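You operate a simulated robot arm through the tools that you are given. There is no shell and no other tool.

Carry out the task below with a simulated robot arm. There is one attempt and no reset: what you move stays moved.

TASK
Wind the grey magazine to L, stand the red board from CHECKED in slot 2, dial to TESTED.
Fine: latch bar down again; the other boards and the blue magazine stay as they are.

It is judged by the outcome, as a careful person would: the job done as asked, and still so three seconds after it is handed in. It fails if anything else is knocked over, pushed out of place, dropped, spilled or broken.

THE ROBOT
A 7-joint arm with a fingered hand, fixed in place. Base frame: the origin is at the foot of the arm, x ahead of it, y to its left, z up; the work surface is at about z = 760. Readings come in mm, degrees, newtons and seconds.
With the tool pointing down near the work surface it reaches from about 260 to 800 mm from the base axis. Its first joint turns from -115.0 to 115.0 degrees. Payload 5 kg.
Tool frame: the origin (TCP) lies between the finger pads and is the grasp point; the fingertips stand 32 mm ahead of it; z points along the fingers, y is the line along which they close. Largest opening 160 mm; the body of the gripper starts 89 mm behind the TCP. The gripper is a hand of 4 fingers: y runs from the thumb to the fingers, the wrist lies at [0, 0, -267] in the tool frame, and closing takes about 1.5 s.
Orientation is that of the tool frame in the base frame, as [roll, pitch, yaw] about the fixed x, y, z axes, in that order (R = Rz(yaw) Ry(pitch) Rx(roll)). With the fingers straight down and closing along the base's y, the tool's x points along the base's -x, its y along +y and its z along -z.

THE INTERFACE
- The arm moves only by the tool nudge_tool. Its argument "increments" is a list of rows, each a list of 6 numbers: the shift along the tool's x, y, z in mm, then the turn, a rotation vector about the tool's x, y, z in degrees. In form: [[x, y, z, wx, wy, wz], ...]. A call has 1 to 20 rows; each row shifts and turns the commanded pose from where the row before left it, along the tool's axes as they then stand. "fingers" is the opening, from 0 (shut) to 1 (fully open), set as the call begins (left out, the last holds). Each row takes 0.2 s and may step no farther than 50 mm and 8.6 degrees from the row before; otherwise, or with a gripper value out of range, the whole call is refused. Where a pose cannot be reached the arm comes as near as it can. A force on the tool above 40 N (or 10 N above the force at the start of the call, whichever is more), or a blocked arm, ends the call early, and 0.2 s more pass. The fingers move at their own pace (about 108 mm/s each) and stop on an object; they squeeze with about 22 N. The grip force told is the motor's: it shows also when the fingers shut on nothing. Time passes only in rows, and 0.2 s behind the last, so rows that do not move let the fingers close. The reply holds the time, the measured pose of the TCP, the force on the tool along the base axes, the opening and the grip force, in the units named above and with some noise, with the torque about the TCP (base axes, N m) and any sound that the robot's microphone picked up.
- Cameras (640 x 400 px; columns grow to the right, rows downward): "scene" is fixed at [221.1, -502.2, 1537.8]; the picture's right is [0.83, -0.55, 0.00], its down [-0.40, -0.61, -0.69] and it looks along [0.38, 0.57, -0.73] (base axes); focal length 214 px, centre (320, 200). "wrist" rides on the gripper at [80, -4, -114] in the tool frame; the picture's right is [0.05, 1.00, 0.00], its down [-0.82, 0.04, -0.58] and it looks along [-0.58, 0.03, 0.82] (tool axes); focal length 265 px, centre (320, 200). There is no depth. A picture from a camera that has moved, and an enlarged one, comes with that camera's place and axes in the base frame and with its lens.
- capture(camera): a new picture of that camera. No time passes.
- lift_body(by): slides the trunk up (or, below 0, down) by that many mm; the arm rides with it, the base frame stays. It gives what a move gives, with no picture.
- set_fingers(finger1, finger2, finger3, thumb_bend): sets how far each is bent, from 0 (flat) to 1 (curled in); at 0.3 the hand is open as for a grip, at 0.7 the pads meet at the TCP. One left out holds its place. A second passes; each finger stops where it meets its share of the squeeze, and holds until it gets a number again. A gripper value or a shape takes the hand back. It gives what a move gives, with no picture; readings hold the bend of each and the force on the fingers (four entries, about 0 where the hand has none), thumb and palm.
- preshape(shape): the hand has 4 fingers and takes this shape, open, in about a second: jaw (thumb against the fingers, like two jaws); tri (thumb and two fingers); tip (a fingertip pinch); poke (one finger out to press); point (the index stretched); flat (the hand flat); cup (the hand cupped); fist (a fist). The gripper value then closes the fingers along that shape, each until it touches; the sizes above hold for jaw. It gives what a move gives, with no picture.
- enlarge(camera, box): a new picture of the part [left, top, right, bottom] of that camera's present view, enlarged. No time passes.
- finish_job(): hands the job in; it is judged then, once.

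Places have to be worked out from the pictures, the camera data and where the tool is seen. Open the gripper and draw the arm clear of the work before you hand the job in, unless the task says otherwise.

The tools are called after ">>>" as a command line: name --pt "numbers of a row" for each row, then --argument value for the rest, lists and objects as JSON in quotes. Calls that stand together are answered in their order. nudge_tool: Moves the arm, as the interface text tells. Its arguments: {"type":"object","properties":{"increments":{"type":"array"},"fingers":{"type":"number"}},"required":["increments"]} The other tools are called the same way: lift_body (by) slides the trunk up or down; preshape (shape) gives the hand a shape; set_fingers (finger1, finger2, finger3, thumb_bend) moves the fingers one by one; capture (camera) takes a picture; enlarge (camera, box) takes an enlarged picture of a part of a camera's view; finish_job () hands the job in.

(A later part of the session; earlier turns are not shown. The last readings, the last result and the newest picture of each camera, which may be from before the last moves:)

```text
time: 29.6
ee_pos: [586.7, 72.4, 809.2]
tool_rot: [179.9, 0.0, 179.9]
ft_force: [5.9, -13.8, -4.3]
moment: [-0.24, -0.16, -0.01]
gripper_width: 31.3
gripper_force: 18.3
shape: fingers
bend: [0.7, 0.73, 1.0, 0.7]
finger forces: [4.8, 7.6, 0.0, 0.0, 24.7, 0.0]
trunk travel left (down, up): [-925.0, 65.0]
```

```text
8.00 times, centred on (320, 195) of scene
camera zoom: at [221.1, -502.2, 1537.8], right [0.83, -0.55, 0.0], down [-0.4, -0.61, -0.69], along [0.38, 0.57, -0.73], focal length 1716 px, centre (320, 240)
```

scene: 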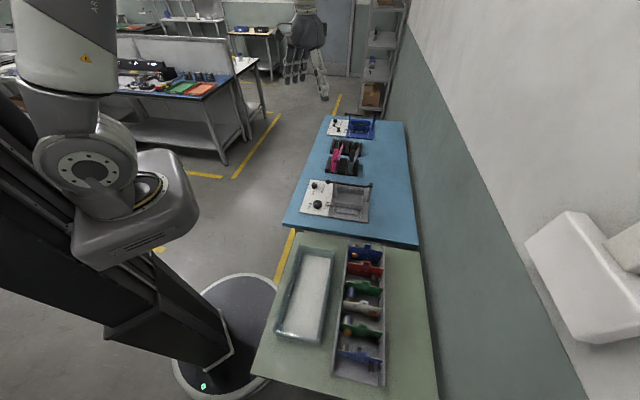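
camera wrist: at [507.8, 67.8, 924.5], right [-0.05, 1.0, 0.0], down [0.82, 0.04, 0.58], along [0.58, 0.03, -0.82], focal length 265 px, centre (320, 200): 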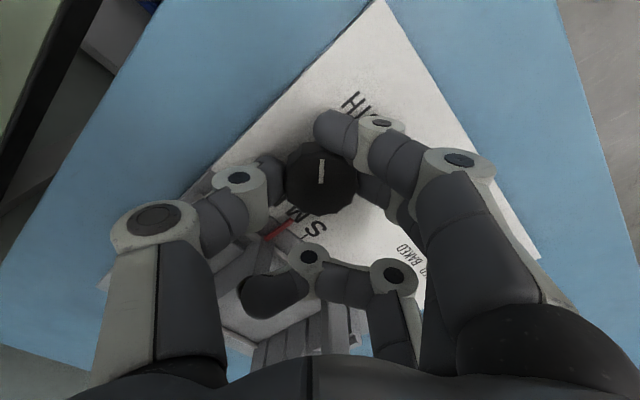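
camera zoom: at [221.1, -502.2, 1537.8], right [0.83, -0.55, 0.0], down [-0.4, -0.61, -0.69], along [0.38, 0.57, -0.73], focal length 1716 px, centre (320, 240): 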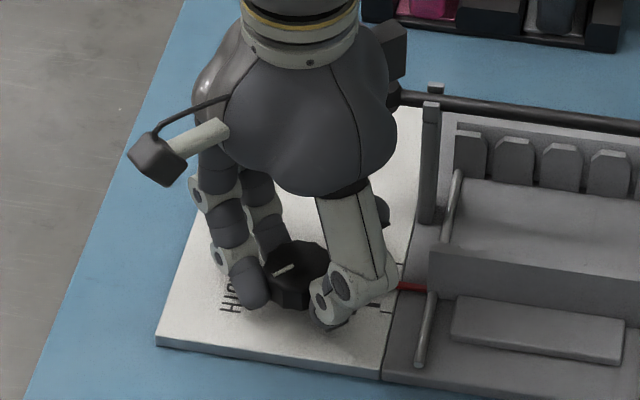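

Finger 3 is curled clear and the grip holds. I wind clockwise in steps, checking the clearance and pointer as it goes.

>>> nudge_tool --pt "0 0 0 0 0 6" --pt "0 0 0 0 0 6" --pt "0 0 0 0 0 6" --pt "0 0 0 0 0 6" --pt "0 0 0 0 0 6" --pt "0 0 0 0 0 6" --pt "0 0 0 0 0 0"

>>> enlarge --camera "scene" --box '[290, 170, 370, 220]'

>>> capture --camera "wrist"

```text
time: 31.2
ee_pos: [587.6, 71.9, 809.6]
tool_rot: [-179.9, -0.1, 143.8]
ft_force: [-0.1, -17.2, -0.5]
moment: [-0.39, -0.02, 0.06]
gripper_width: 31.1
gripper_force: 19.2
shape: fingers
bend: [0.7, 0.73, 1.0, 0.7]
finger forces: [4.0, 8.1, 0.0, 0.0, 26.0, 0.0]
trunk travel left (down, up): [-925.0, 65.0]
```

```text
8.00 times, centred on (330, 195) of scene
camera zoom: at [221.1, -502.2, 1537.8], right [0.83, -0.55, 0.0], down [-0.4, -0.61, -0.69], along [0.38, 0.57, -0.73], focal length 1716 px, centre (240, 240)
```

zoom: 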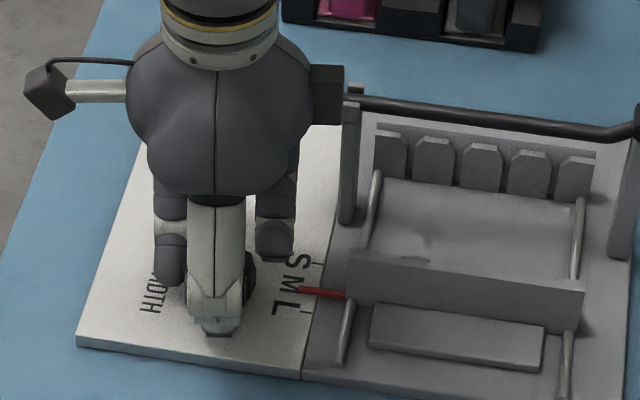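

```text
taken
camera wrist: at [520.4, 115.3, 924.3], right [0.55, 0.84, 0.0], down [0.68, -0.45, 0.58], along [0.48, -0.32, -0.82], focal length 265 px, centre (320, 200)
```

wrist: 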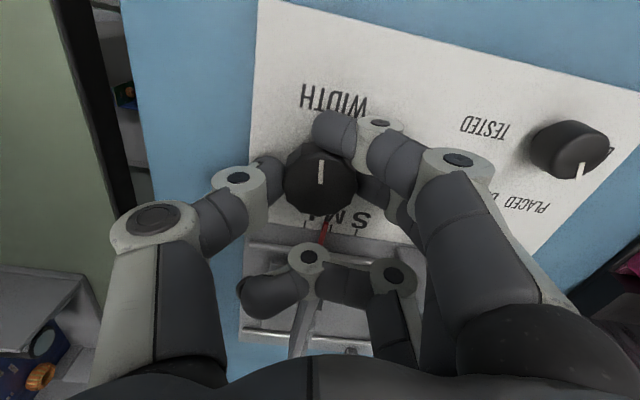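

The wall is moving toward L with clearances fine. I continue winding clockwise.

>>> nudge_tool --pt "0 0 0 0 0 6" --pt "0 0 0 0 0 6" --pt "0 0 0 0 0 6" --pt "0 0 0 0 0 6" --pt "0 0 0 0 0 6" --pt "0 0 0 0 0 6" --pt "0 0 0 0 0 6" --pt "0 0 0 0 0 6" --pt "0 0 0 0 0 0"

>>> enlarge --camera "scene" --box '[290, 170, 370, 220]'

>>> capture --camera "wrist"

```text
time: 33.2
ee_pos: [586.1, 71.1, 808.9]
tool_rot: [179.9, 0.0, 95.9]
ft_force: [-9.3, -17.4, 3.8]
moment: [-0.38, 0.18, 0.02]
gripper_width: 30.0
gripper_force: 18.7
shape: fingers
bend: [0.7, 0.73, 1.0, 0.7]
finger forces: [3.2, 9.9, 0.0, 0.0, 24.2, 0.0]
trunk travel left (down, up): [-925.0, 65.0]
```

```text
8.00 times, centred on (330, 195) of scene
camera zoom: at [221.1, -502.2, 1537.8], right [0.83, -0.55, 0.0], down [-0.4, -0.61, -0.69], along [0.38, 0.57, -0.73], focal length 1716 px, centre (240, 240)
```

zoom: 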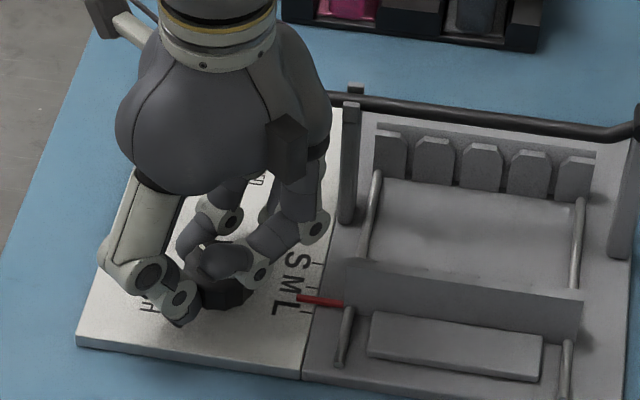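

```text
taken
camera wrist: at [573.9, 150.4, 924.1], right [0.99, 0.15, 0.0], down [0.13, -0.81, 0.58], along [0.09, -0.57, -0.82], focal length 265 px, centre (320, 200)
```

wrist: 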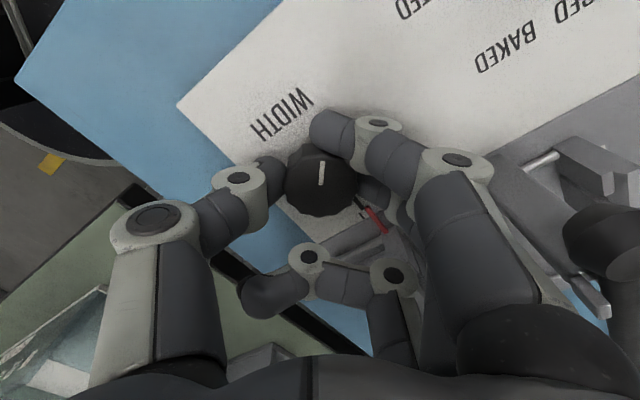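

Pointer is past midway between M and L and the finger clears the ball. I continue turning.

>>> nudge_tool --pt "0 0 0 0 0 6" --pt "0 0 0 0 0 6" --pt "0 0 0 0 0 6" --pt "0 0 0 0 0 6" --pt "0 0 0 0 0 6" --pt "0 0 0 0 0 6" --pt "0 0 0 0 0 6" --pt "0 0 0 0 0 6" --pt "0 0 0 0 0 0"

>>> enlarge --camera "scene" --box '[310, 190, 350, 215]'

>>> capture --camera "wrist"

```text
time: 35.2
ee_pos: [585.6, 73.8, 808.0]
tool_rot: [-180.0, -0.1, 47.8]
ft_force: [-13.1, 5.6, -1.0]
moment: [0.12, 0.23, 0.47]
gripper_width: 26.1
gripper_force: 15.5
shape: fingers
bend: [0.71, 0.73, 1.0, 0.7]
finger forces: [0.1, 9.3, 0.1, 0.0, 22.7, 0.0]
trunk travel left (down, up): [-925.0, 65.0]
```

```text
16.00 times, centred on (330, 202) of scene
camera zoom: at [221.1, -502.2, 1537.8], right [0.83, -0.55, 0.0], down [-0.4, -0.61, -0.69], along [0.38, 0.57, -0.73], focal length 3432 px, centre (160, 160)
```

zoom: 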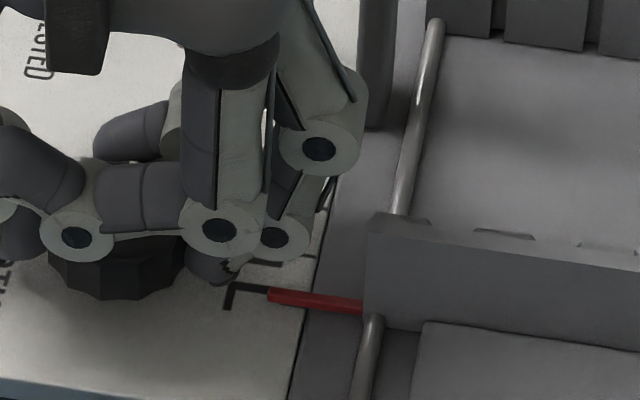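

```text
taken
camera wrist: at [637.2, 135.8, 924.1], right [0.78, -0.63, 0.0], down [-0.52, -0.63, 0.58], along [-0.36, -0.45, -0.82], focal length 265 px, centre (320, 200)
```

wrist: 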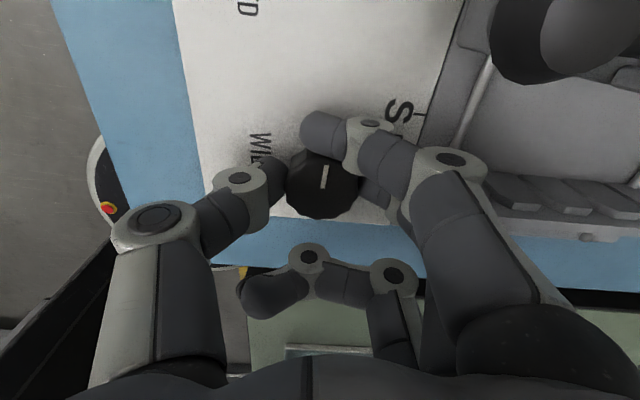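

Finger 1 unloaded and the knob seems to have snapped slightly ahead of the hand, pointer now at L. I open only slightly (the pointer is close to finger 2) and lift straight up, then inspect.

>>> nudge_tool --pt "0 0 0 0 0 0" --pt "0 0 0 0 0 0" --pt "0 0 0 0 0 0" --pt "0 0 0 0 0 0" --pt "0 0 0 0 0 0" --fingers 0.31

>>> nudge_tool --pt "0 0 -10 0 0 0" --pt "0 0 -20 0 0 0" --pt "0 0 -30 0 0 0" --pt "0 0 -30 0 0 0" --pt "0 0 0 0 0 0"

>>> enlarge --camera "scene" --box '[310, 190, 350, 215]'

>>> capture --camera "wrist"

```text
time: 36.4
ee_pos: [586.4, 72.0, 808.1]
tool_rot: [-180.0, 0.0, 48.0]
ft_force: [0.0, -0.4, -0.2]
moment: [0.01, 0.04, 0.02]
gripper_width: 49.5
gripper_force: 0.1
shape: jaw
bend: [0.73, 0.73, 0.73, 0.7]
finger forces: [0.1, 0.0, 0.1, 0.0, 0.1, 0.0]
trunk travel left (down, up): [-925.0, 65.0]
```

```text
time: 37.6
ee_pos: [586.4, 73.7, 899.1]
tool_rot: [180.0, 0.1, 48.1]
ft_force: [-0.2, -0.3, -0.4]
moment: [-0.01, 0.04, 0.01]
gripper_width: 49.5
gripper_force: 0.0
shape: jaw
bend: [0.73, 0.73, 0.73, 0.7]
finger forces: [0.0, 0.0, 0.1, 0.0, 0.1, 0.1]
trunk travel left (down, up): [-925.0, 65.0]
```

```text
16.00 times, centred on (330, 202) of scene
camera zoom: at [221.1, -502.2, 1537.8], right [0.83, -0.55, 0.0], down [-0.4, -0.61, -0.69], along [0.38, 0.57, -0.73], focal length 3432 px, centre (160, 160)
```

zoom: 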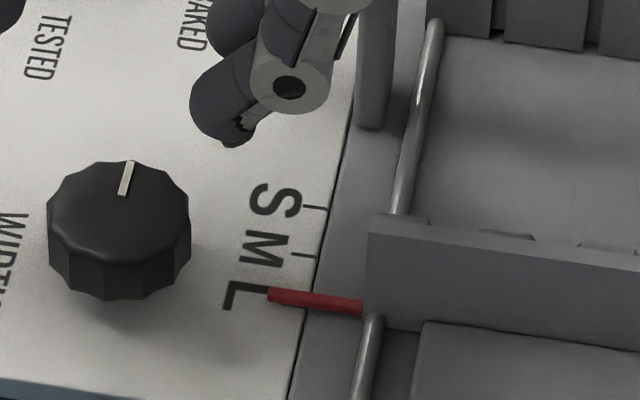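

```text
taken
camera wrist: at [638.4, 136.4, 1014.6], right [0.78, -0.63, 0.0], down [-0.51, -0.63, 0.58], along [-0.36, -0.45, -0.82], focal length 265 px, centre (320, 200)
```

wrist: 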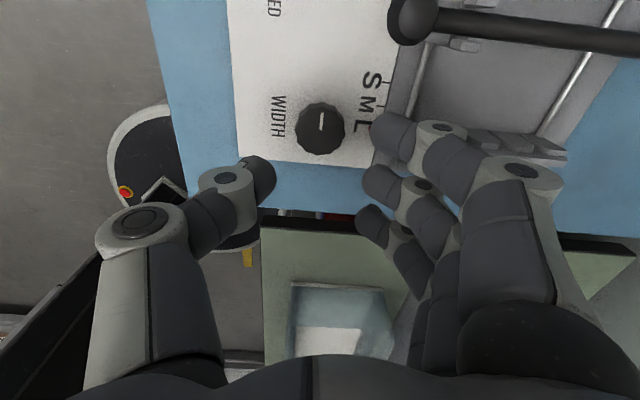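

The pointer covers the L tick now. I rise, turn the hand to yaw 135 so it closes across the latch bar, and set the tri shape for gripping the bar's ball.

>>> nudge_tool --pt "0 0 -40 0 0 0" --pt "0 0 -40 0 0 0" --pt "0 0 0 0 0 -7.25" --pt "0 0 0 0 0 -7.25" --pt "0 0 0 0 0 -7.25" --pt "0 0 0 0 0 -7.25" --pt "0 0 0 0 0 -7.25" --pt "0 0 0 0 0 -7.25" --pt "0 0 0 0 0 -7.25" --pt "0 0 0 0 0 -7.25" --pt "0 0 0 0 0 -7.25" --pt "0 0 0 0 0 -7.25" --pt "0 0 0 0 0 -7.25" --pt "0 0 0 0 0 -7.25" --pt "0 0 0 0 0 0"

>>> preshape --shape "tri"

>>> capture --camera "wrist"

>>> enlarge --camera "wrist" --box '[240, 80, 400, 200]'

```text
time: 40.8
ee_pos: [586.3, 72.3, 978.5]
tool_rot: [-180.0, 0.1, 135.0]
ft_force: [-0.2, -0.4, 0.7]
moment: [-0.02, 0.01, 0.02]
gripper_width: 49.5
gripper_force: 0.0
shape: jaw
bend: [0.73, 0.73, 0.73, 0.7]
finger forces: [0.0, 0.1, 0.0, 0.1, 0.0, 0.0]
trunk travel left (down, up): [-925.0, 65.0]
```

```text
time: 41.7
ee_pos: [586.7, 71.5, 977.3]
tool_rot: [179.9, 0.0, 135.1]
ft_force: [0.1, 0.0, 0.2]
moment: [0.01, -0.01, -0.04]
gripper_width: 160.1
gripper_force: 0.0
shape: tri
bend: [0.3, 0.3, 0.01, 0.3]
finger forces: [0.0, 0.0, 0.0, 0.0, 0.1, 0.0]
trunk travel left (down, up): [-925.0, 65.0]
```

```text
taken
camera wrist: at [528.1, 126.2, 1094.0], right [0.67, 0.74, 0.0], down [0.61, -0.55, 0.58], along [0.43, -0.39, -0.82], focal length 265 px, centre (320, 200)
```

wrist: 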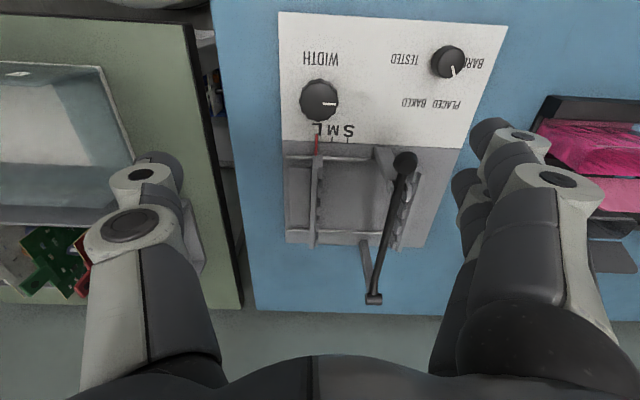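

```text
3.33 times, centred on (320, 140) of wrist
camera zoom: at [528.1, 126.2, 1094.0], right [0.67, 0.74, 0.0], down [0.61, -0.55, 0.58], along [0.43, -0.39, -0.82], focal length 885 px, centre (320, 400)
```

zoom: 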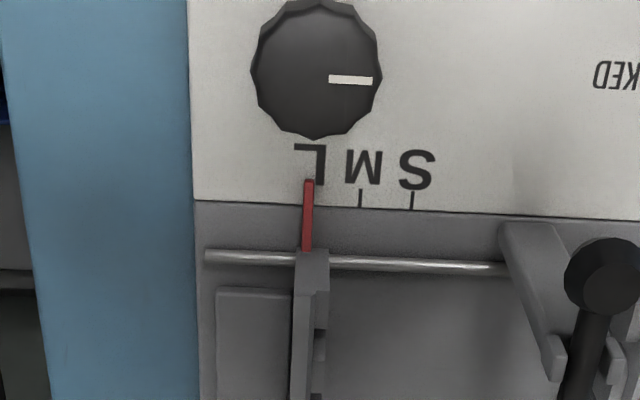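

The pointer sits exactly on L. I enlarge the state dial and the ball from this view.

>>> enlarge --camera "wrist" --box '[380, 20, 520, 125]'

>>> enlarge --camera "wrist" --box '[340, 130, 460, 310]'

```text
3.81 times, centred on (450, 72) of wrist
camera zoom: at [528.1, 126.2, 1094.0], right [0.67, 0.74, 0.0], down [0.61, -0.55, 0.58], along [0.43, -0.39, -0.82], focal length 1011 px, centre (-175, 686)
```

zoom: 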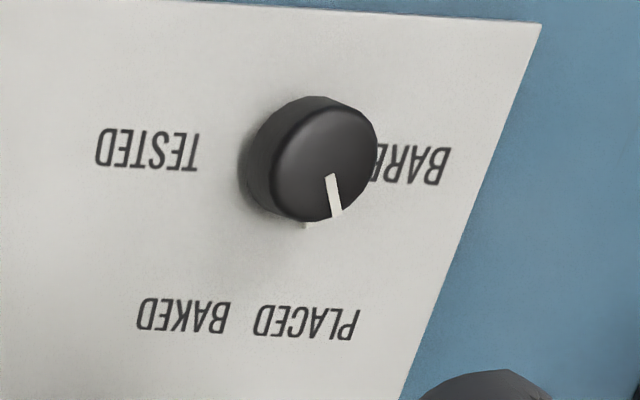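

```text
2.22 times, centred on (400, 220) of wrist
camera zoom: at [528.1, 126.2, 1094.0], right [0.67, 0.74, 0.0], down [0.61, -0.55, 0.58], along [0.43, -0.39, -0.82], focal length 590 px, centre (142, 156)
```

zoom: 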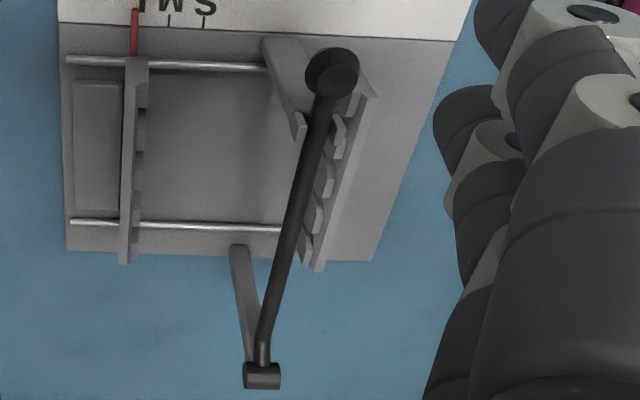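

Ball position is confirmed at about (p 397, q 550, z 866); the fork post is only ~20 mm beyond it, so I need a narrow grip. I test the tip (fingertip pinch) shape in the air.

>>> preshape --shape "tip"

>>> nudge_tool --pt "0 0 0 0 0 0" --pt "0 0 0 0 0 0" --pt "0 0 0 0 0 0" --pt "0 0 0 0 0 0" --pt "0 0 0 0 0 0" --pt "0 0 0 0 0 0" --fingers 0.25

>>> capture --camera "wrist"

>>> enlarge --camera "scene" --box '[270, 110, 390, 190]'

```text
time: 42.6
ee_pos: [586.5, 72.5, 978.0]
tool_rot: [-180.0, 0.0, 135.0]
ft_force: [-0.3, 0.3, -0.2]
moment: [0.05, 0.03, 0.01]
gripper_width: 159.9
gripper_force: 0.0
shape: tip
bend: [0.01, 0.3, 0.01, 0.3]
finger forces: [0.0, 0.0, 0.0, 0.0, 0.0, 0.0]
trunk travel left (down, up): [-925.0, 65.0]
```

```text
time: 44.0
ee_pos: [587.0, 72.4, 978.7]
tool_rot: [180.0, 0.0, 135.0]
ft_force: [-0.6, -0.1, 0.4]
moment: [0.02, 0.02, 0.0]
gripper_width: 40.5
gripper_force: 0.0
shape: tip
bend: [0.01, 0.73, 0.01, 0.7]
finger forces: [0.0, 0.0, 0.0, 0.1, 0.1, 0.0]
trunk travel left (down, up): [-925.0, 65.0]
```

```text
taken
camera wrist: at [528.1, 126.2, 1094.0], right [0.67, 0.74, 0.0], down [0.61, -0.55, 0.58], along [0.43, -0.39, -0.82], focal length 265 px, centre (320, 200)
```

wrist: 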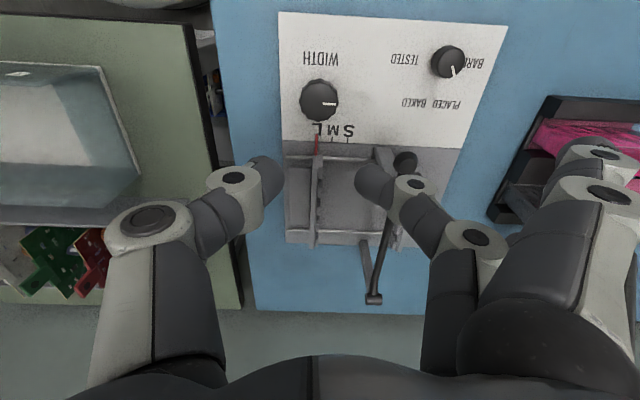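

```text
5.00 times, centred on (330, 150) of scene
camera zoom: at [221.1, -502.2, 1537.8], right [0.83, -0.55, 0.0], down [-0.4, -0.61, -0.69], along [0.38, 0.57, -0.73], focal length 1072 px, centre (270, 450)
```

zoom: 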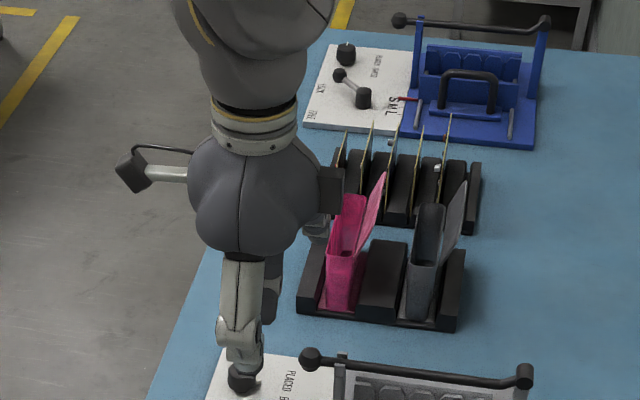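

The tip shape pinches with thumb and finger 2 only, both near x = 0, with the other fingers splayed to the free side. I move above the ball, open to 64 mm and lower the pinch around it.

>>> nudge_tool --pt "-15.4 42.1 0 0 0 0" --pt "-15.4 42.1 0 0 0 0" --pt "0 0 30 0 0 0" --pt "0 0 30 0 0 0" --pt "0 0 15 0 0 0" --pt "0 0 0 0 0 0" --fingers 0.42

>>> capture --camera "wrist"

>>> enlarge --camera "scene" --box '[290, 150, 390, 220]'

```text
time: 45.4
ee_pos: [669.2, 109.6, 900.9]
tool_rot: [180.0, 0.0, 135.0]
ft_force: [-0.1, 0.5, 0.3]
moment: [0.0, 0.0, 0.01]
gripper_width: 67.1
gripper_force: 0.1
shape: tip
bend: [0.01, 0.73, 0.01, 0.7]
finger forces: [0.0, 0.0, 0.1, 0.0, 0.0, 0.1]
trunk travel left (down, up): [-925.0, 65.0]
```

```text
taken
camera wrist: at [610.0, 164.0, 1017.1], right [0.67, 0.74, 0.0], down [0.61, -0.55, 0.58], along [0.43, -0.39, -0.82], focal length 265 px, centre (320, 200)
```

wrist: 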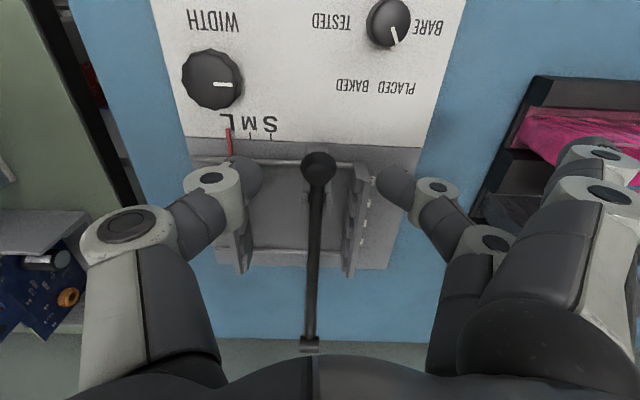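

```text
5.71 times, centred on (340, 185) of scene
camera zoom: at [221.1, -502.2, 1537.8], right [0.83, -0.55, 0.0], down [-0.4, -0.61, -0.69], along [0.38, 0.57, -0.73], focal length 1226 px, centre (206, 286)
```

zoom: 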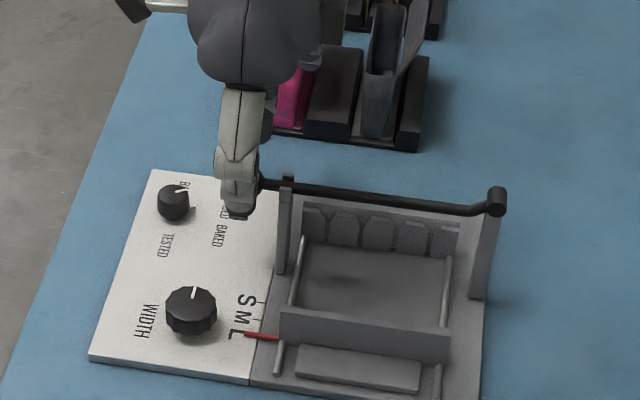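

Ball is aligned between thumb and finger. I lower the last 36 mm and close.

>>> nudge_tool --pt "2 0 0 0 0 0" --pt "0 0 18 0 0 0" --pt "0 0 18 0 0 0" --pt "0 0 0 0 0 0"

>>> nudge_tool --pt "0 0 0 0 0 0" --pt "0 0 0 0 0 0" --pt "0 0 0 0 0 0" --pt "0 0 0 0 0 0" --pt "0 0 0 0 0 0" --pt "0 0 0 0 0 0" --fingers 0

>>> capture --camera "wrist"

>>> enlarge --camera "scene" --box '[290, 150, 390, 220]'

```text
time: 46.4
ee_pos: [666.6, 111.2, 868.5]
tool_rot: [-180.0, 0.0, 135.0]
ft_force: [-0.1, -0.2, -0.4]
moment: [0.01, -0.04, 0.0]
gripper_width: 67.0
gripper_force: 0.0
shape: tip
bend: [0.01, 0.73, 0.01, 0.7]
finger forces: [0.0, 0.1, 0.0, 0.0, 0.0, 0.0]
trunk travel left (down, up): [-925.0, 65.0]
```

```text
time: 47.8
ee_pos: [665.9, 111.1, 869.3]
tool_rot: [-180.0, 0.0, 135.0]
ft_force: [-4.6, -0.8, -0.8]
moment: [-0.01, 0.03, 0.02]
gripper_width: 1.4
gripper_force: 22.5
shape: tip
bend: [0.28, 0.71, 0.28, 0.71]
finger forces: [0.0, 0.0, 0.0, 0.0, 0.0, 0.1]
trunk travel left (down, up): [-925.0, 65.0]
```

```text
taken
camera wrist: at [607.9, 165.9, 984.1], right [0.67, 0.74, 0.0], down [0.61, -0.55, 0.58], along [0.43, -0.39, -0.82], focal length 265 px, centre (320, 200)
```

wrist: 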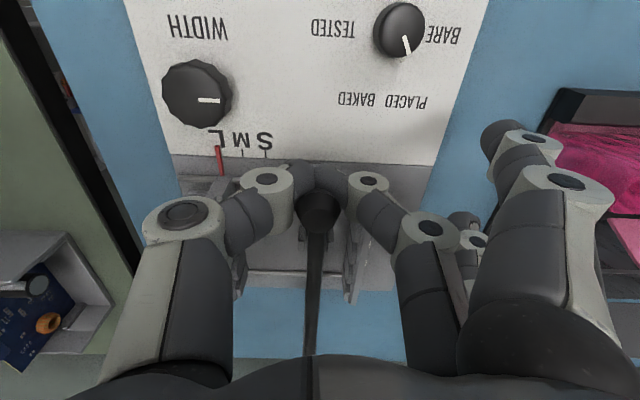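

```text
5.71 times, centred on (340, 185) of scene
camera zoom: at [221.1, -502.2, 1537.8], right [0.83, -0.55, 0.0], down [-0.4, -0.61, -0.69], along [0.38, 0.57, -0.73], focal length 1226 px, centre (206, 286)
```

zoom: 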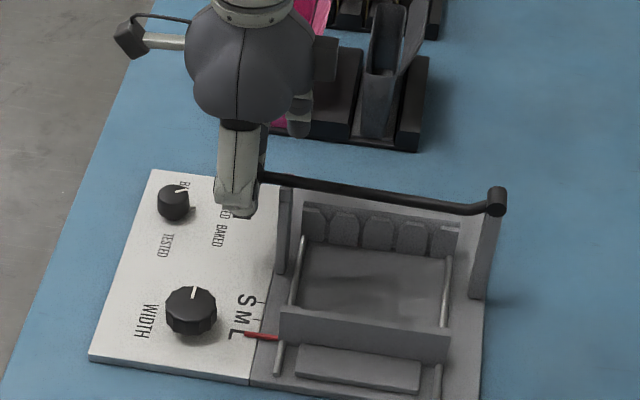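

The fingertips met beneath the ball, and the ball now rests in the V between thumb and finger, apparently already raised a little. I lift along the bar's arc about the hinge (595, 879 in p–z) for the first 20° and check.

>>> nudge_tool --pt "0 0 -10.5 0 0 0" --pt "0 0 -10.5 0 0 0" --pt "-1.3 0 -17.2 0 0 0" --pt "-2.9 0 -16.9 0 0 0" --pt "-4.2 0 -16.5 0 0 0" --pt "0 0 0 0 0 0"

>>> capture --camera "wrist"

>>> enlarge --camera "scene" --box '[290, 130, 410, 220]'

```text
time: 49.2
ee_pos: [672.8, 105.4, 939.9]
tool_rot: [180.0, 0.0, 135.0]
ft_force: [-0.1, 0.6, -1.2]
moment: [0.01, 0.01, -0.01]
gripper_width: 1.1
gripper_force: 22.3
shape: tip
bend: [0.28, 0.71, 0.28, 0.71]
finger forces: [0.0, 0.0, 0.0, 0.0, 0.1, 0.0]
trunk travel left (down, up): [-925.0, 65.0]
```

```text
taken
camera wrist: at [614.2, 158.8, 1055.1], right [0.67, 0.74, 0.0], down [0.61, -0.55, 0.58], along [0.43, -0.39, -0.82], focal length 265 px, centre (320, 200)
```

wrist: 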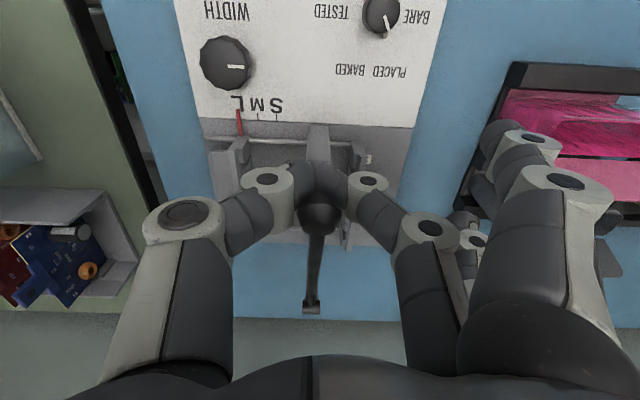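

```text
4.44 times, centred on (350, 175) of scene
camera zoom: at [221.1, -502.2, 1537.8], right [0.83, -0.55, 0.0], down [-0.4, -0.61, -0.69], along [0.38, 0.57, -0.73], focal length 953 px, centre (187, 311)
```

zoom: 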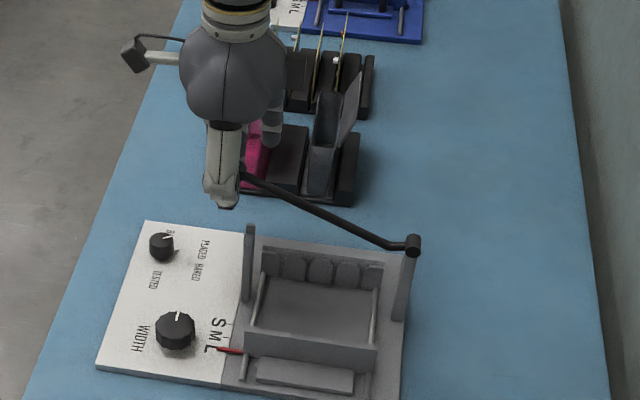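

The bar is lifting well and stays in the V. I continue along the arc to about 60°.

>>> nudge_tool --pt "-6.45 0 -15.65 0 0 0" --pt "-6.45 0 -15.65 0 0 0" --pt "-9.1 0 -14.15 0 0 0" --pt "-9.1 0 -14.15 0 0 0" --pt "-11.6 0 -12.25 0 0 0" --pt "-11.6 0 -12.25 0 0 0" --pt "-13.6 0 -9.9 0 0 0" --pt "-13.6 0 -9.9 0 0 0" --pt "0 0 0 0 0 0"

>>> capture --camera "wrist"

>>> enlarge --camera "scene" --box '[290, 110, 430, 220]'

```text
time: 51.2
ee_pos: [732.8, 48.0, 1044.3]
tool_rot: [180.0, 0.0, 135.0]
ft_force: [-0.8, -0.9, -1.0]
moment: [0.01, -0.01, -0.01]
gripper_width: 1.3
gripper_force: 21.9
shape: tip
bend: [0.28, 0.71, 0.28, 0.71]
finger forces: [0.0, 0.0, 0.0, 0.0, 0.1, 0.0]
trunk travel left (down, up): [-925.0, 65.0]
```

```text
taken
camera wrist: at [673.3, 101.6, 1158.7], right [0.67, 0.74, 0.0], down [0.61, -0.55, 0.58], along [0.43, -0.39, -0.82], focal length 265 px, centre (320, 200)
```

wrist: 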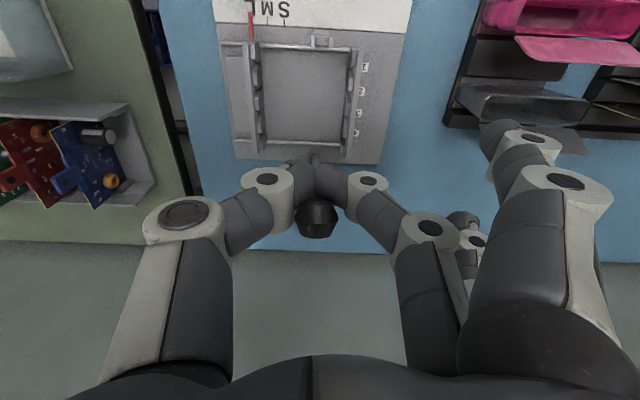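

```text
3.64 times, centred on (360, 165) of scene
camera zoom: at [221.1, -502.2, 1537.8], right [0.83, -0.55, 0.0], down [-0.4, -0.61, -0.69], along [0.38, 0.57, -0.73], focal length 780 px, centre (174, 327)
```

zoom: 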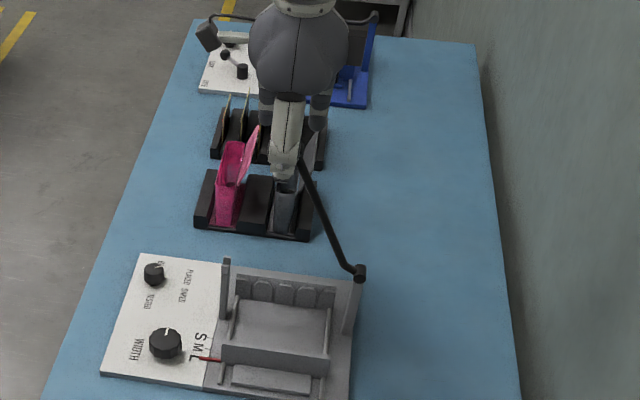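

The bar is at about 60°. I continue toward vertical.

>>> nudge_tool --pt "-14.3 0 -7.5 0 0 0" --pt "-14.3 0 -7.5 0 0 0" --pt "-16.4 0 -4.5 0 0 0" --pt "-16.4 0 -4.5 0 0 0" --pt "-17.1 0 -1.5 0 0 0" --pt "-17.1 0 -1.5 0 0 0" --pt "0 0 0 0 0 0"

>>> capture --camera "wrist"

>>> enlarge --camera "scene" --box '[290, 90, 430, 220]'

```text
time: 52.8
ee_pos: [798.0, -18.9, 1069.3]
tool_rot: [179.9, 0.0, 135.1]
ft_force: [-0.2, 0.1, -0.8]
moment: [-0.04, -0.01, 0.01]
gripper_width: 1.0
gripper_force: 22.4
shape: tip
bend: [0.28, 0.71, 0.28, 0.71]
finger forces: [0.0, 0.0, 0.1, 0.0, 0.0, 0.0]
trunk travel left (down, up): [-925.0, 65.0]
```

```text
taken
camera wrist: at [739.4, 35.1, 1184.9], right [0.67, 0.74, 0.0], down [0.61, -0.55, 0.58], along [0.43, -0.39, -0.82], focal length 265 px, centre (320, 200)
```

wrist: 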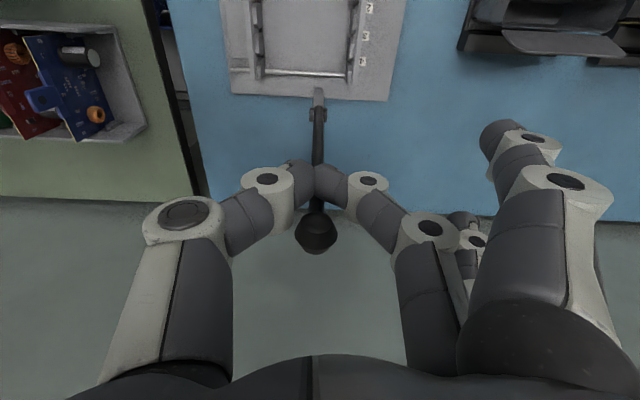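

```text
3.08 times, centred on (360, 155) of scene
camera zoom: at [221.1, -502.2, 1537.8], right [0.83, -0.55, 0.0], down [-0.4, -0.61, -0.69], along [0.38, 0.57, -0.73], focal length 660 px, centre (197, 338)
```

zoom: 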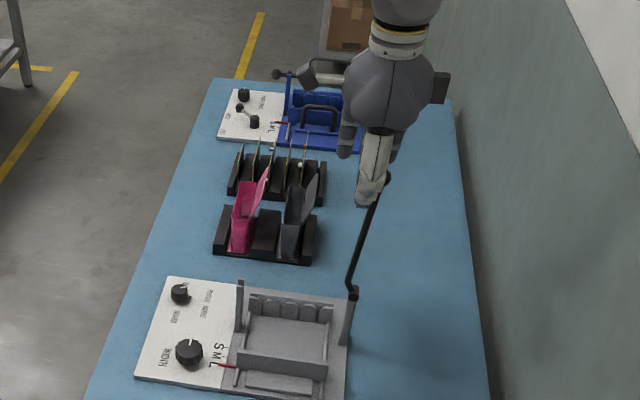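

The bar is about vertical now with negligible force. I push on a little past vertical.

>>> nudge_tool --pt "-12 0 0 0 0 0" --pt "-12 0 0 0 0 0" --pt "0 0 0 0 0 0"

>>> capture --camera "wrist"

>>> enlarge --camera "scene" --box '[290, 90, 430, 220]'

```text
time: 53.6
ee_pos: [815.6, -36.1, 1071.2]
tool_rot: [180.0, -0.1, 135.0]
ft_force: [-0.7, -0.6, 0.4]
moment: [0.03, -0.02, 0.04]
gripper_width: 1.1
gripper_force: 22.6
shape: tip
bend: [0.28, 0.71, 0.28, 0.71]
finger forces: [0.0, 0.0, 0.0, 0.1, 0.0, 0.1]
trunk travel left (down, up): [-925.0, 65.0]
```

```text
taken
camera wrist: at [756.9, 18.4, 1186.2], right [0.67, 0.74, 0.0], down [0.61, -0.55, 0.58], along [0.43, -0.39, -0.82], focal length 265 px, centre (320, 200)
```

wrist: 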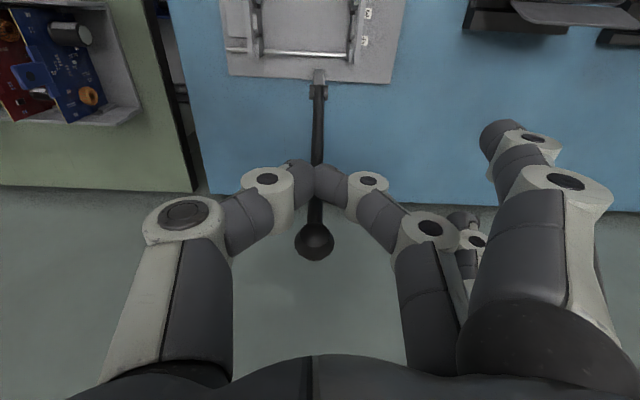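

```text
3.08 times, centred on (360, 155) of scene
camera zoom: at [221.1, -502.2, 1537.8], right [0.83, -0.55, 0.0], down [-0.4, -0.61, -0.69], along [0.38, 0.57, -0.73], focal length 660 px, centre (197, 338)
```

zoom: 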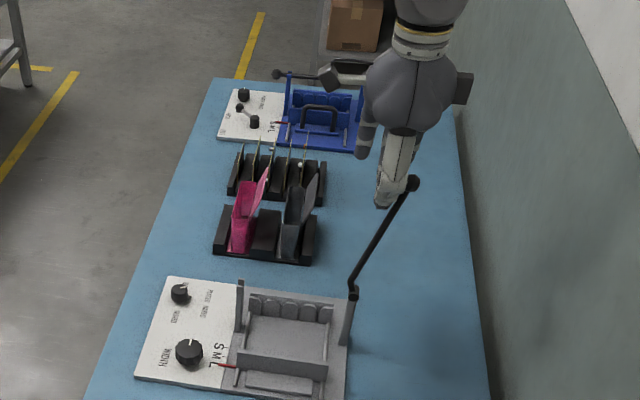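

The bar is ~10° past vertical and ahead of the fingers, apparently resting at a stop. I back off and confirm that it stays.

>>> nudge_tool --pt "15 0 0 0 0 0" --pt "25 0 0 0 0 0" --pt "40 0 0 0 0 0" --pt "40 0 0 0 0 0" --pt "40 0 0 0 0 0" --pt "0 0 0 0 0 0"

>>> capture --camera "wrist"

>>> enlarge --camera "scene" --box '[290, 90, 430, 220]'

```text
time: 55.0
ee_pos: [704.9, 75.1, 1068.9]
tool_rot: [-180.0, 0.0, 135.0]
ft_force: [0.8, -0.2, -0.9]
moment: [0.03, 0.0, -0.04]
gripper_width: 1.1
gripper_force: 21.7
shape: tip
bend: [0.28, 0.71, 0.28, 0.71]
finger forces: [0.0, 0.0, 0.1, 0.0, 0.0, 0.1]
trunk travel left (down, up): [-925.0, 65.0]
```

```text
taken
camera wrist: at [645.7, 128.9, 1184.0], right [0.67, 0.74, 0.0], down [0.61, -0.55, 0.58], along [0.43, -0.39, -0.82], focal length 265 px, centre (320, 200)
```

wrist: 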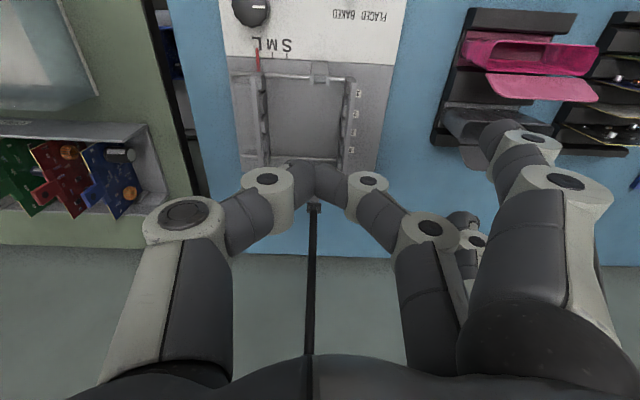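

```text
3.08 times, centred on (360, 155) of scene
camera zoom: at [221.1, -502.2, 1537.8], right [0.83, -0.55, 0.0], down [-0.4, -0.61, -0.69], along [0.38, 0.57, -0.73], focal length 660 px, centre (197, 338)
```

zoom: 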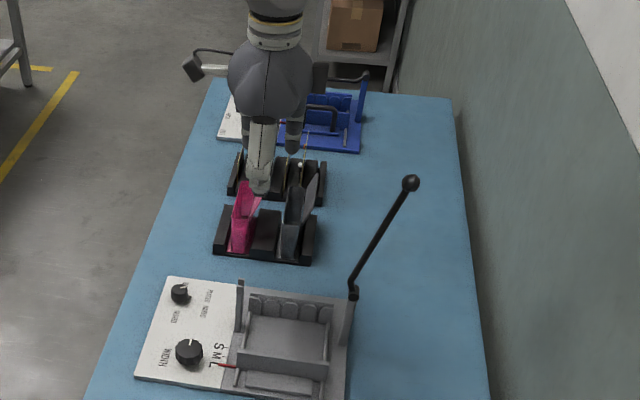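

The bar stays open by itself. From here I enlarge the magazine's slots to measure them at the L width.

>>> enlarge --camera "wrist" --box '[225, 40, 385, 180]'

>>> enlarge --camera "scene" --box '[325, 175, 375, 215]'

```text
2.86 times, centred on (305, 110) of wrist
camera zoom: at [645.7, 128.9, 1184.0], right [0.67, 0.74, 0.0], down [0.61, -0.55, 0.58], along [0.43, -0.39, -0.82], focal length 758 px, centre (363, 457)
```

zoom: 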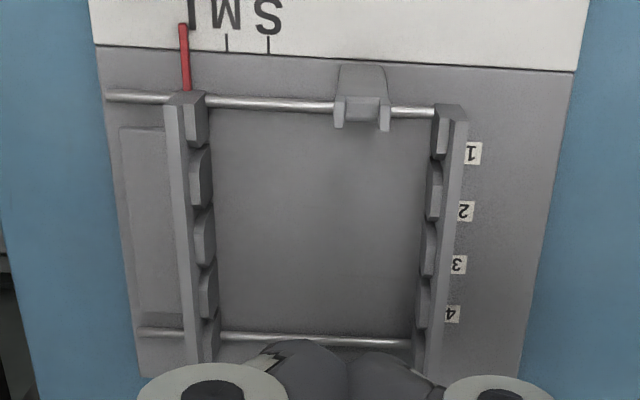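

```text
10.00 times, centred on (350, 195) of scene
camera zoom: at [221.1, -502.2, 1537.8], right [0.83, -0.55, 0.0], down [-0.4, -0.61, -0.69], along [0.38, 0.57, -0.73], focal length 2145 px, centre (20, 250)
```

zoom: 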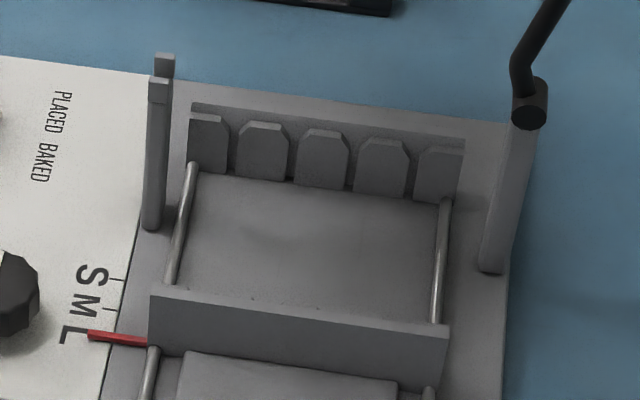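

The teeth have chamfered tops, and slot 2's gap lies near p ≈ 490, q from ~477 to ~583. While the hand is free, I do the state dial next: jaw shape, over to (648, 196), yaw 180.

>>> preshape --shape "jaw"

>>> nudge_tool --pt "41.9 15.2 0 0 0 0" --pt "41.9 15.2 0 0 0 0" --pt "41.9 15.2 0 0 0 0" --pt "0 0 0 0 0 -7.5" --pt "0 0 0 0 0 -7.5" --pt "0 0 0 0 0 -7.5" --pt "0 0 0 0 0 -7.5" --pt "0 0 0 0 0 -7.5" --pt "0 0 0 0 0 -7.5" --pt "0 0 45 0 0 0" --pt "0 0 45 0 0 0" --pt "0 0 45 0 0 0" --pt "0 0 0 0 0 0" --fingers 0.45

>>> capture --camera "wrist"

>>> enlarge --camera "wrist" --box '[250, 60, 410, 200]'

```text
time: 55.9
ee_pos: [703.1, 75.4, 1069.5]
tool_rot: [-179.9, 0.1, 135.0]
ft_force: [-0.2, 0.6, -0.1]
moment: [-0.02, -0.01, 0.02]
gripper_width: 159.9
gripper_force: 0.0
shape: jaw
bend: [0.3, 0.3, 0.3, 0.3]
finger forces: [0.0, 0.0, 0.0, 0.0, 0.0, 0.0]
trunk travel left (down, up): [-925.0, 65.0]
```

```text
time: 58.7
ee_pos: [647.4, 199.2, 937.8]
tool_rot: [-180.0, 0.1, 180.0]
ft_force: [0.2, -0.3, -0.1]
moment: [0.01, -0.02, -0.01]
gripper_width: 72.7
gripper_force: 0.1
shape: jaw
bend: [0.73, 0.73, 0.73, 0.7]
finger forces: [0.0, 0.1, 0.0, 0.1, 0.0, 0.0]
trunk travel left (down, up): [-925.0, 65.0]
```

```text
taken
camera wrist: at [568.1, 195.5, 1053.1], right [-0.05, 1.0, 0.0], down [0.81, 0.04, 0.58], along [0.58, 0.03, -0.82], focal length 265 px, centre (320, 200)
```

wrist: 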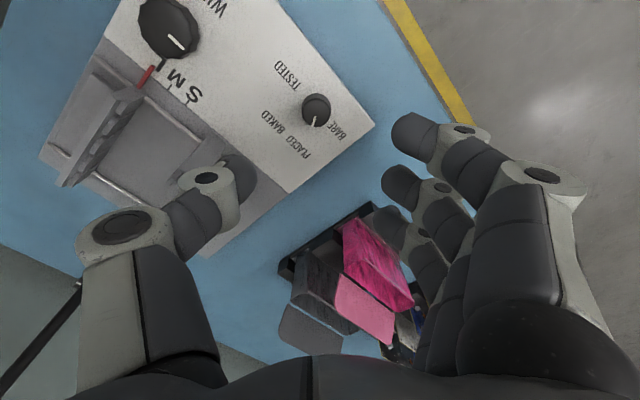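

```text
2.86 times, centred on (330, 130) of wrist
camera zoom: at [568.1, 195.5, 1053.1], right [-0.05, 1.0, 0.0], down [0.81, 0.04, 0.58], along [0.58, 0.03, -0.82], focal length 758 px, centre (291, 400)
```

zoom: 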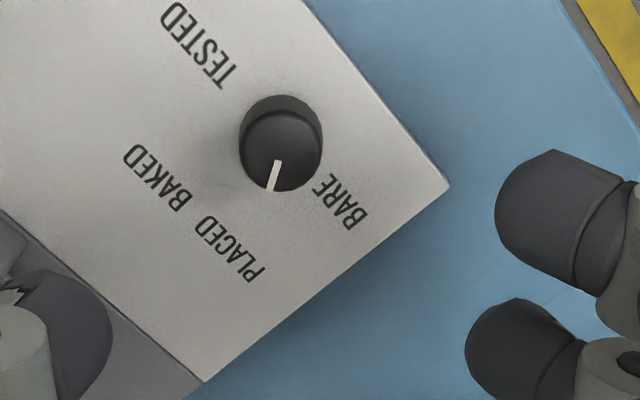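

The dial's mark points at −15° (PLACED), TESTED is at −135°, so I need 120° clockwise. I centre on (647, 196), descend and close.

>>> nudge_tool --pt "1 -3.4 0 0 0 0" --pt "0 0 40 0 0 0" --pt "0 0 40 0 0 0" --pt "0 0 35 0 0 0" --pt "0 0 0 0 0 0"

>>> capture --camera "wrist"

```text
time: 59.9
ee_pos: [645.9, 193.5, 822.5]
tool_rot: [-180.0, 0.0, -180.0]
ft_force: [-1.3, -0.1, -0.1]
moment: [0.03, -0.04, 0.0]
gripper_width: 72.6
gripper_force: 0.0
shape: jaw
bend: [0.73, 0.73, 0.73, 0.7]
finger forces: [0.1, 0.0, 0.0, 0.0, 0.1, 0.0]
trunk travel left (down, up): [-925.0, 65.0]
```

```text
taken
camera wrist: at [566.5, 189.7, 937.5], right [-0.05, 1.0, 0.0], down [0.82, 0.04, 0.58], along [0.58, 0.03, -0.82], focal length 265 px, centre (320, 200)
```

wrist: 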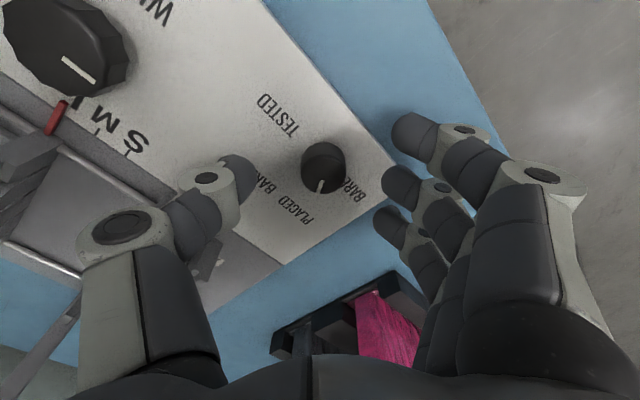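

Small centering correction, then down to grip height and close on the dial.

>>> nudge_tool --pt "-1.5 3 0 0 0 0" --pt "0 0 14 0 0 0" --pt "0 0 0 0 0 0"

>>> nudge_tool --pt "0 0 0 0 0 0" --pt "0 0 0 0 0 0" --pt "0 0 0 0 0 0" --pt "0 0 0 0 0 0" --pt "0 0 0 0 0 0" --pt "0 0 0 0 0 0" --fingers 0

>>> capture --camera "wrist"

```text
time: 60.7
ee_pos: [647.7, 197.9, 807.7]
tool_rot: [180.0, 0.0, -179.9]
ft_force: [0.6, -1.0, 1.1]
moment: [-0.03, 0.02, 0.01]
gripper_width: 72.7
gripper_force: 0.0
shape: jaw
bend: [0.73, 0.73, 0.73, 0.7]
finger forces: [0.0, 0.0, 0.0, 0.1, 0.0, 0.0]
trunk travel left (down, up): [-925.0, 65.0]
```

```text
time: 62.1
ee_pos: [649.0, 195.0, 806.7]
tool_rot: [180.0, 0.0, 179.9]
ft_force: [-0.6, -12.5, -2.1]
moment: [-0.16, -0.01, 0.0]
gripper_width: 10.4
gripper_force: 21.8
shape: jaw
bend: [0.68, 0.72, 0.68, 0.7]
finger forces: [0.1, 8.8, 0.0, 0.1, 20.9, 0.1]
trunk travel left (down, up): [-925.0, 65.0]
```

```text
taken
camera wrist: at [568.5, 191.8, 922.4], right [-0.05, 1.0, 0.0], down [0.82, 0.04, 0.58], along [0.58, 0.03, -0.82], focal length 265 px, centre (320, 200)
```

wrist: 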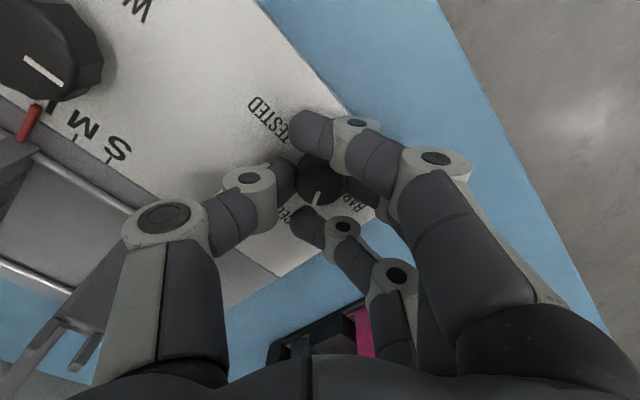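

Thumb and finger 2 hold the dial. I turn clockwise 60° and check.

>>> nudge_tool --pt "0 0 0 0 0 6" --pt "0 0 0 0 0 6" --pt "0 0 0 0 0 6" --pt "0 0 0 0 0 6" --pt "0 0 0 0 0 6" --pt "0 0 0 0 0 6" --pt "0 0 0 0 0 6" --pt "0 0 0 0 0 6" --pt "0 0 0 0 0 6" --pt "0 0 0 0 0 6" --pt "0 0 0 0 0 0"

>>> capture --camera "wrist"

```text
time: 64.5
ee_pos: [646.8, 196.8, 805.6]
tool_rot: [-180.0, 0.0, 119.9]
ft_force: [-0.1, -12.4, 1.7]
moment: [-0.21, -0.1, -0.04]
gripper_width: 10.1
gripper_force: 21.5
shape: jaw
bend: [0.68, 0.72, 0.68, 0.7]
finger forces: [0.1, 10.7, 0.0, 0.0, 18.0, 0.0]
trunk travel left (down, up): [-925.0, 65.0]
```

```text
taken
camera wrist: at [602.9, 263.6, 921.9], right [0.84, 0.54, 0.0], down [0.44, -0.69, 0.58], along [0.31, -0.48, -0.82], focal length 265 px, centre (320, 200)
```

wrist: 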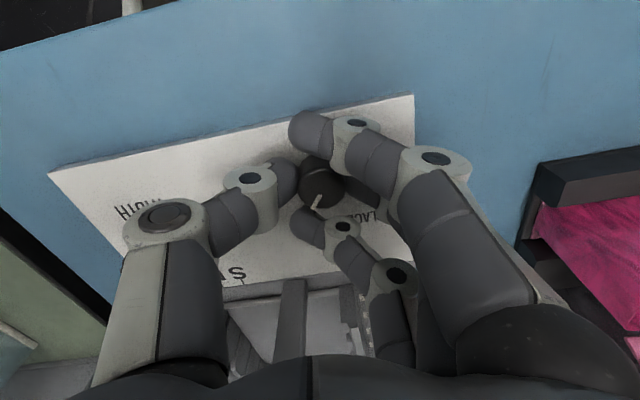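

The mark kept its place relative to the hand, so the dial has turned 60°. I turn another 60°.

>>> nudge_tool --pt "0 0 0 0 0 6" --pt "0 0 0 0 0 6" --pt "0 0 0 0 0 6" --pt "0 0 0 0 0 6" --pt "0 0 0 0 0 6" --pt "0 0 0 0 0 6" --pt "0 0 0 0 0 6" --pt "0 0 0 0 0 6" --pt "0 0 0 0 0 6" --pt "0 0 0 0 0 6" --pt "0 0 0 0 0 0"

>>> capture --camera "wrist"

>>> enlarge --camera "wrist" --box '[250, 130, 400, 240]'

```text
time: 66.9
ee_pos: [645.2, 196.6, 806.2]
tool_rot: [-179.9, 0.0, 59.9]
ft_force: [-8.2, -5.0, -1.3]
moment: [-0.18, -0.02, 0.22]
gripper_width: 10.0
gripper_force: 22.1
shape: jaw
bend: [0.68, 0.72, 0.68, 0.7]
finger forces: [0.1, 12.0, 0.0, 0.1, 17.1, 0.0]
trunk travel left (down, up): [-925.0, 65.0]
```

```text
taken
camera wrist: at [683.3, 268.9, 922.0], right [0.89, -0.46, 0.0], down [-0.37, -0.73, 0.58], along [-0.26, -0.51, -0.82], focal length 265 px, centre (320, 200)
```

wrist: 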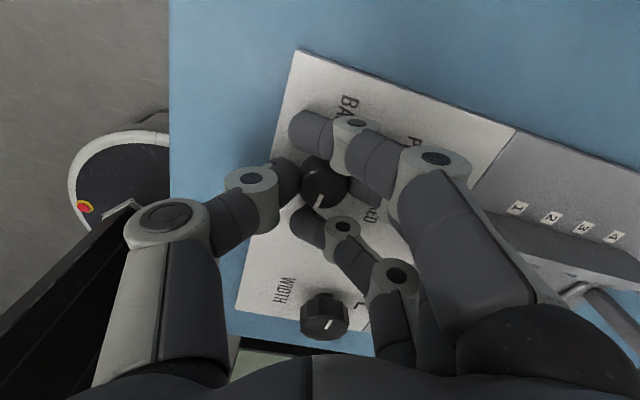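

```text
3.64 times, centred on (325, 185) of wrist
camera zoom: at [683.3, 268.9, 922.0], right [0.89, -0.46, 0.0], down [-0.37, -0.73, 0.58], along [-0.26, -0.51, -0.82], focal length 965 px, centre (302, 254)
```

zoom: 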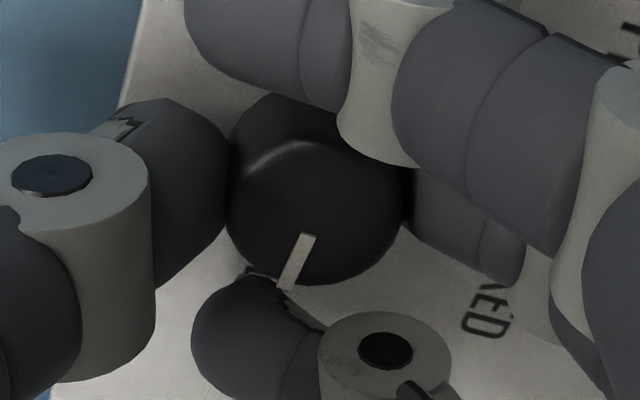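

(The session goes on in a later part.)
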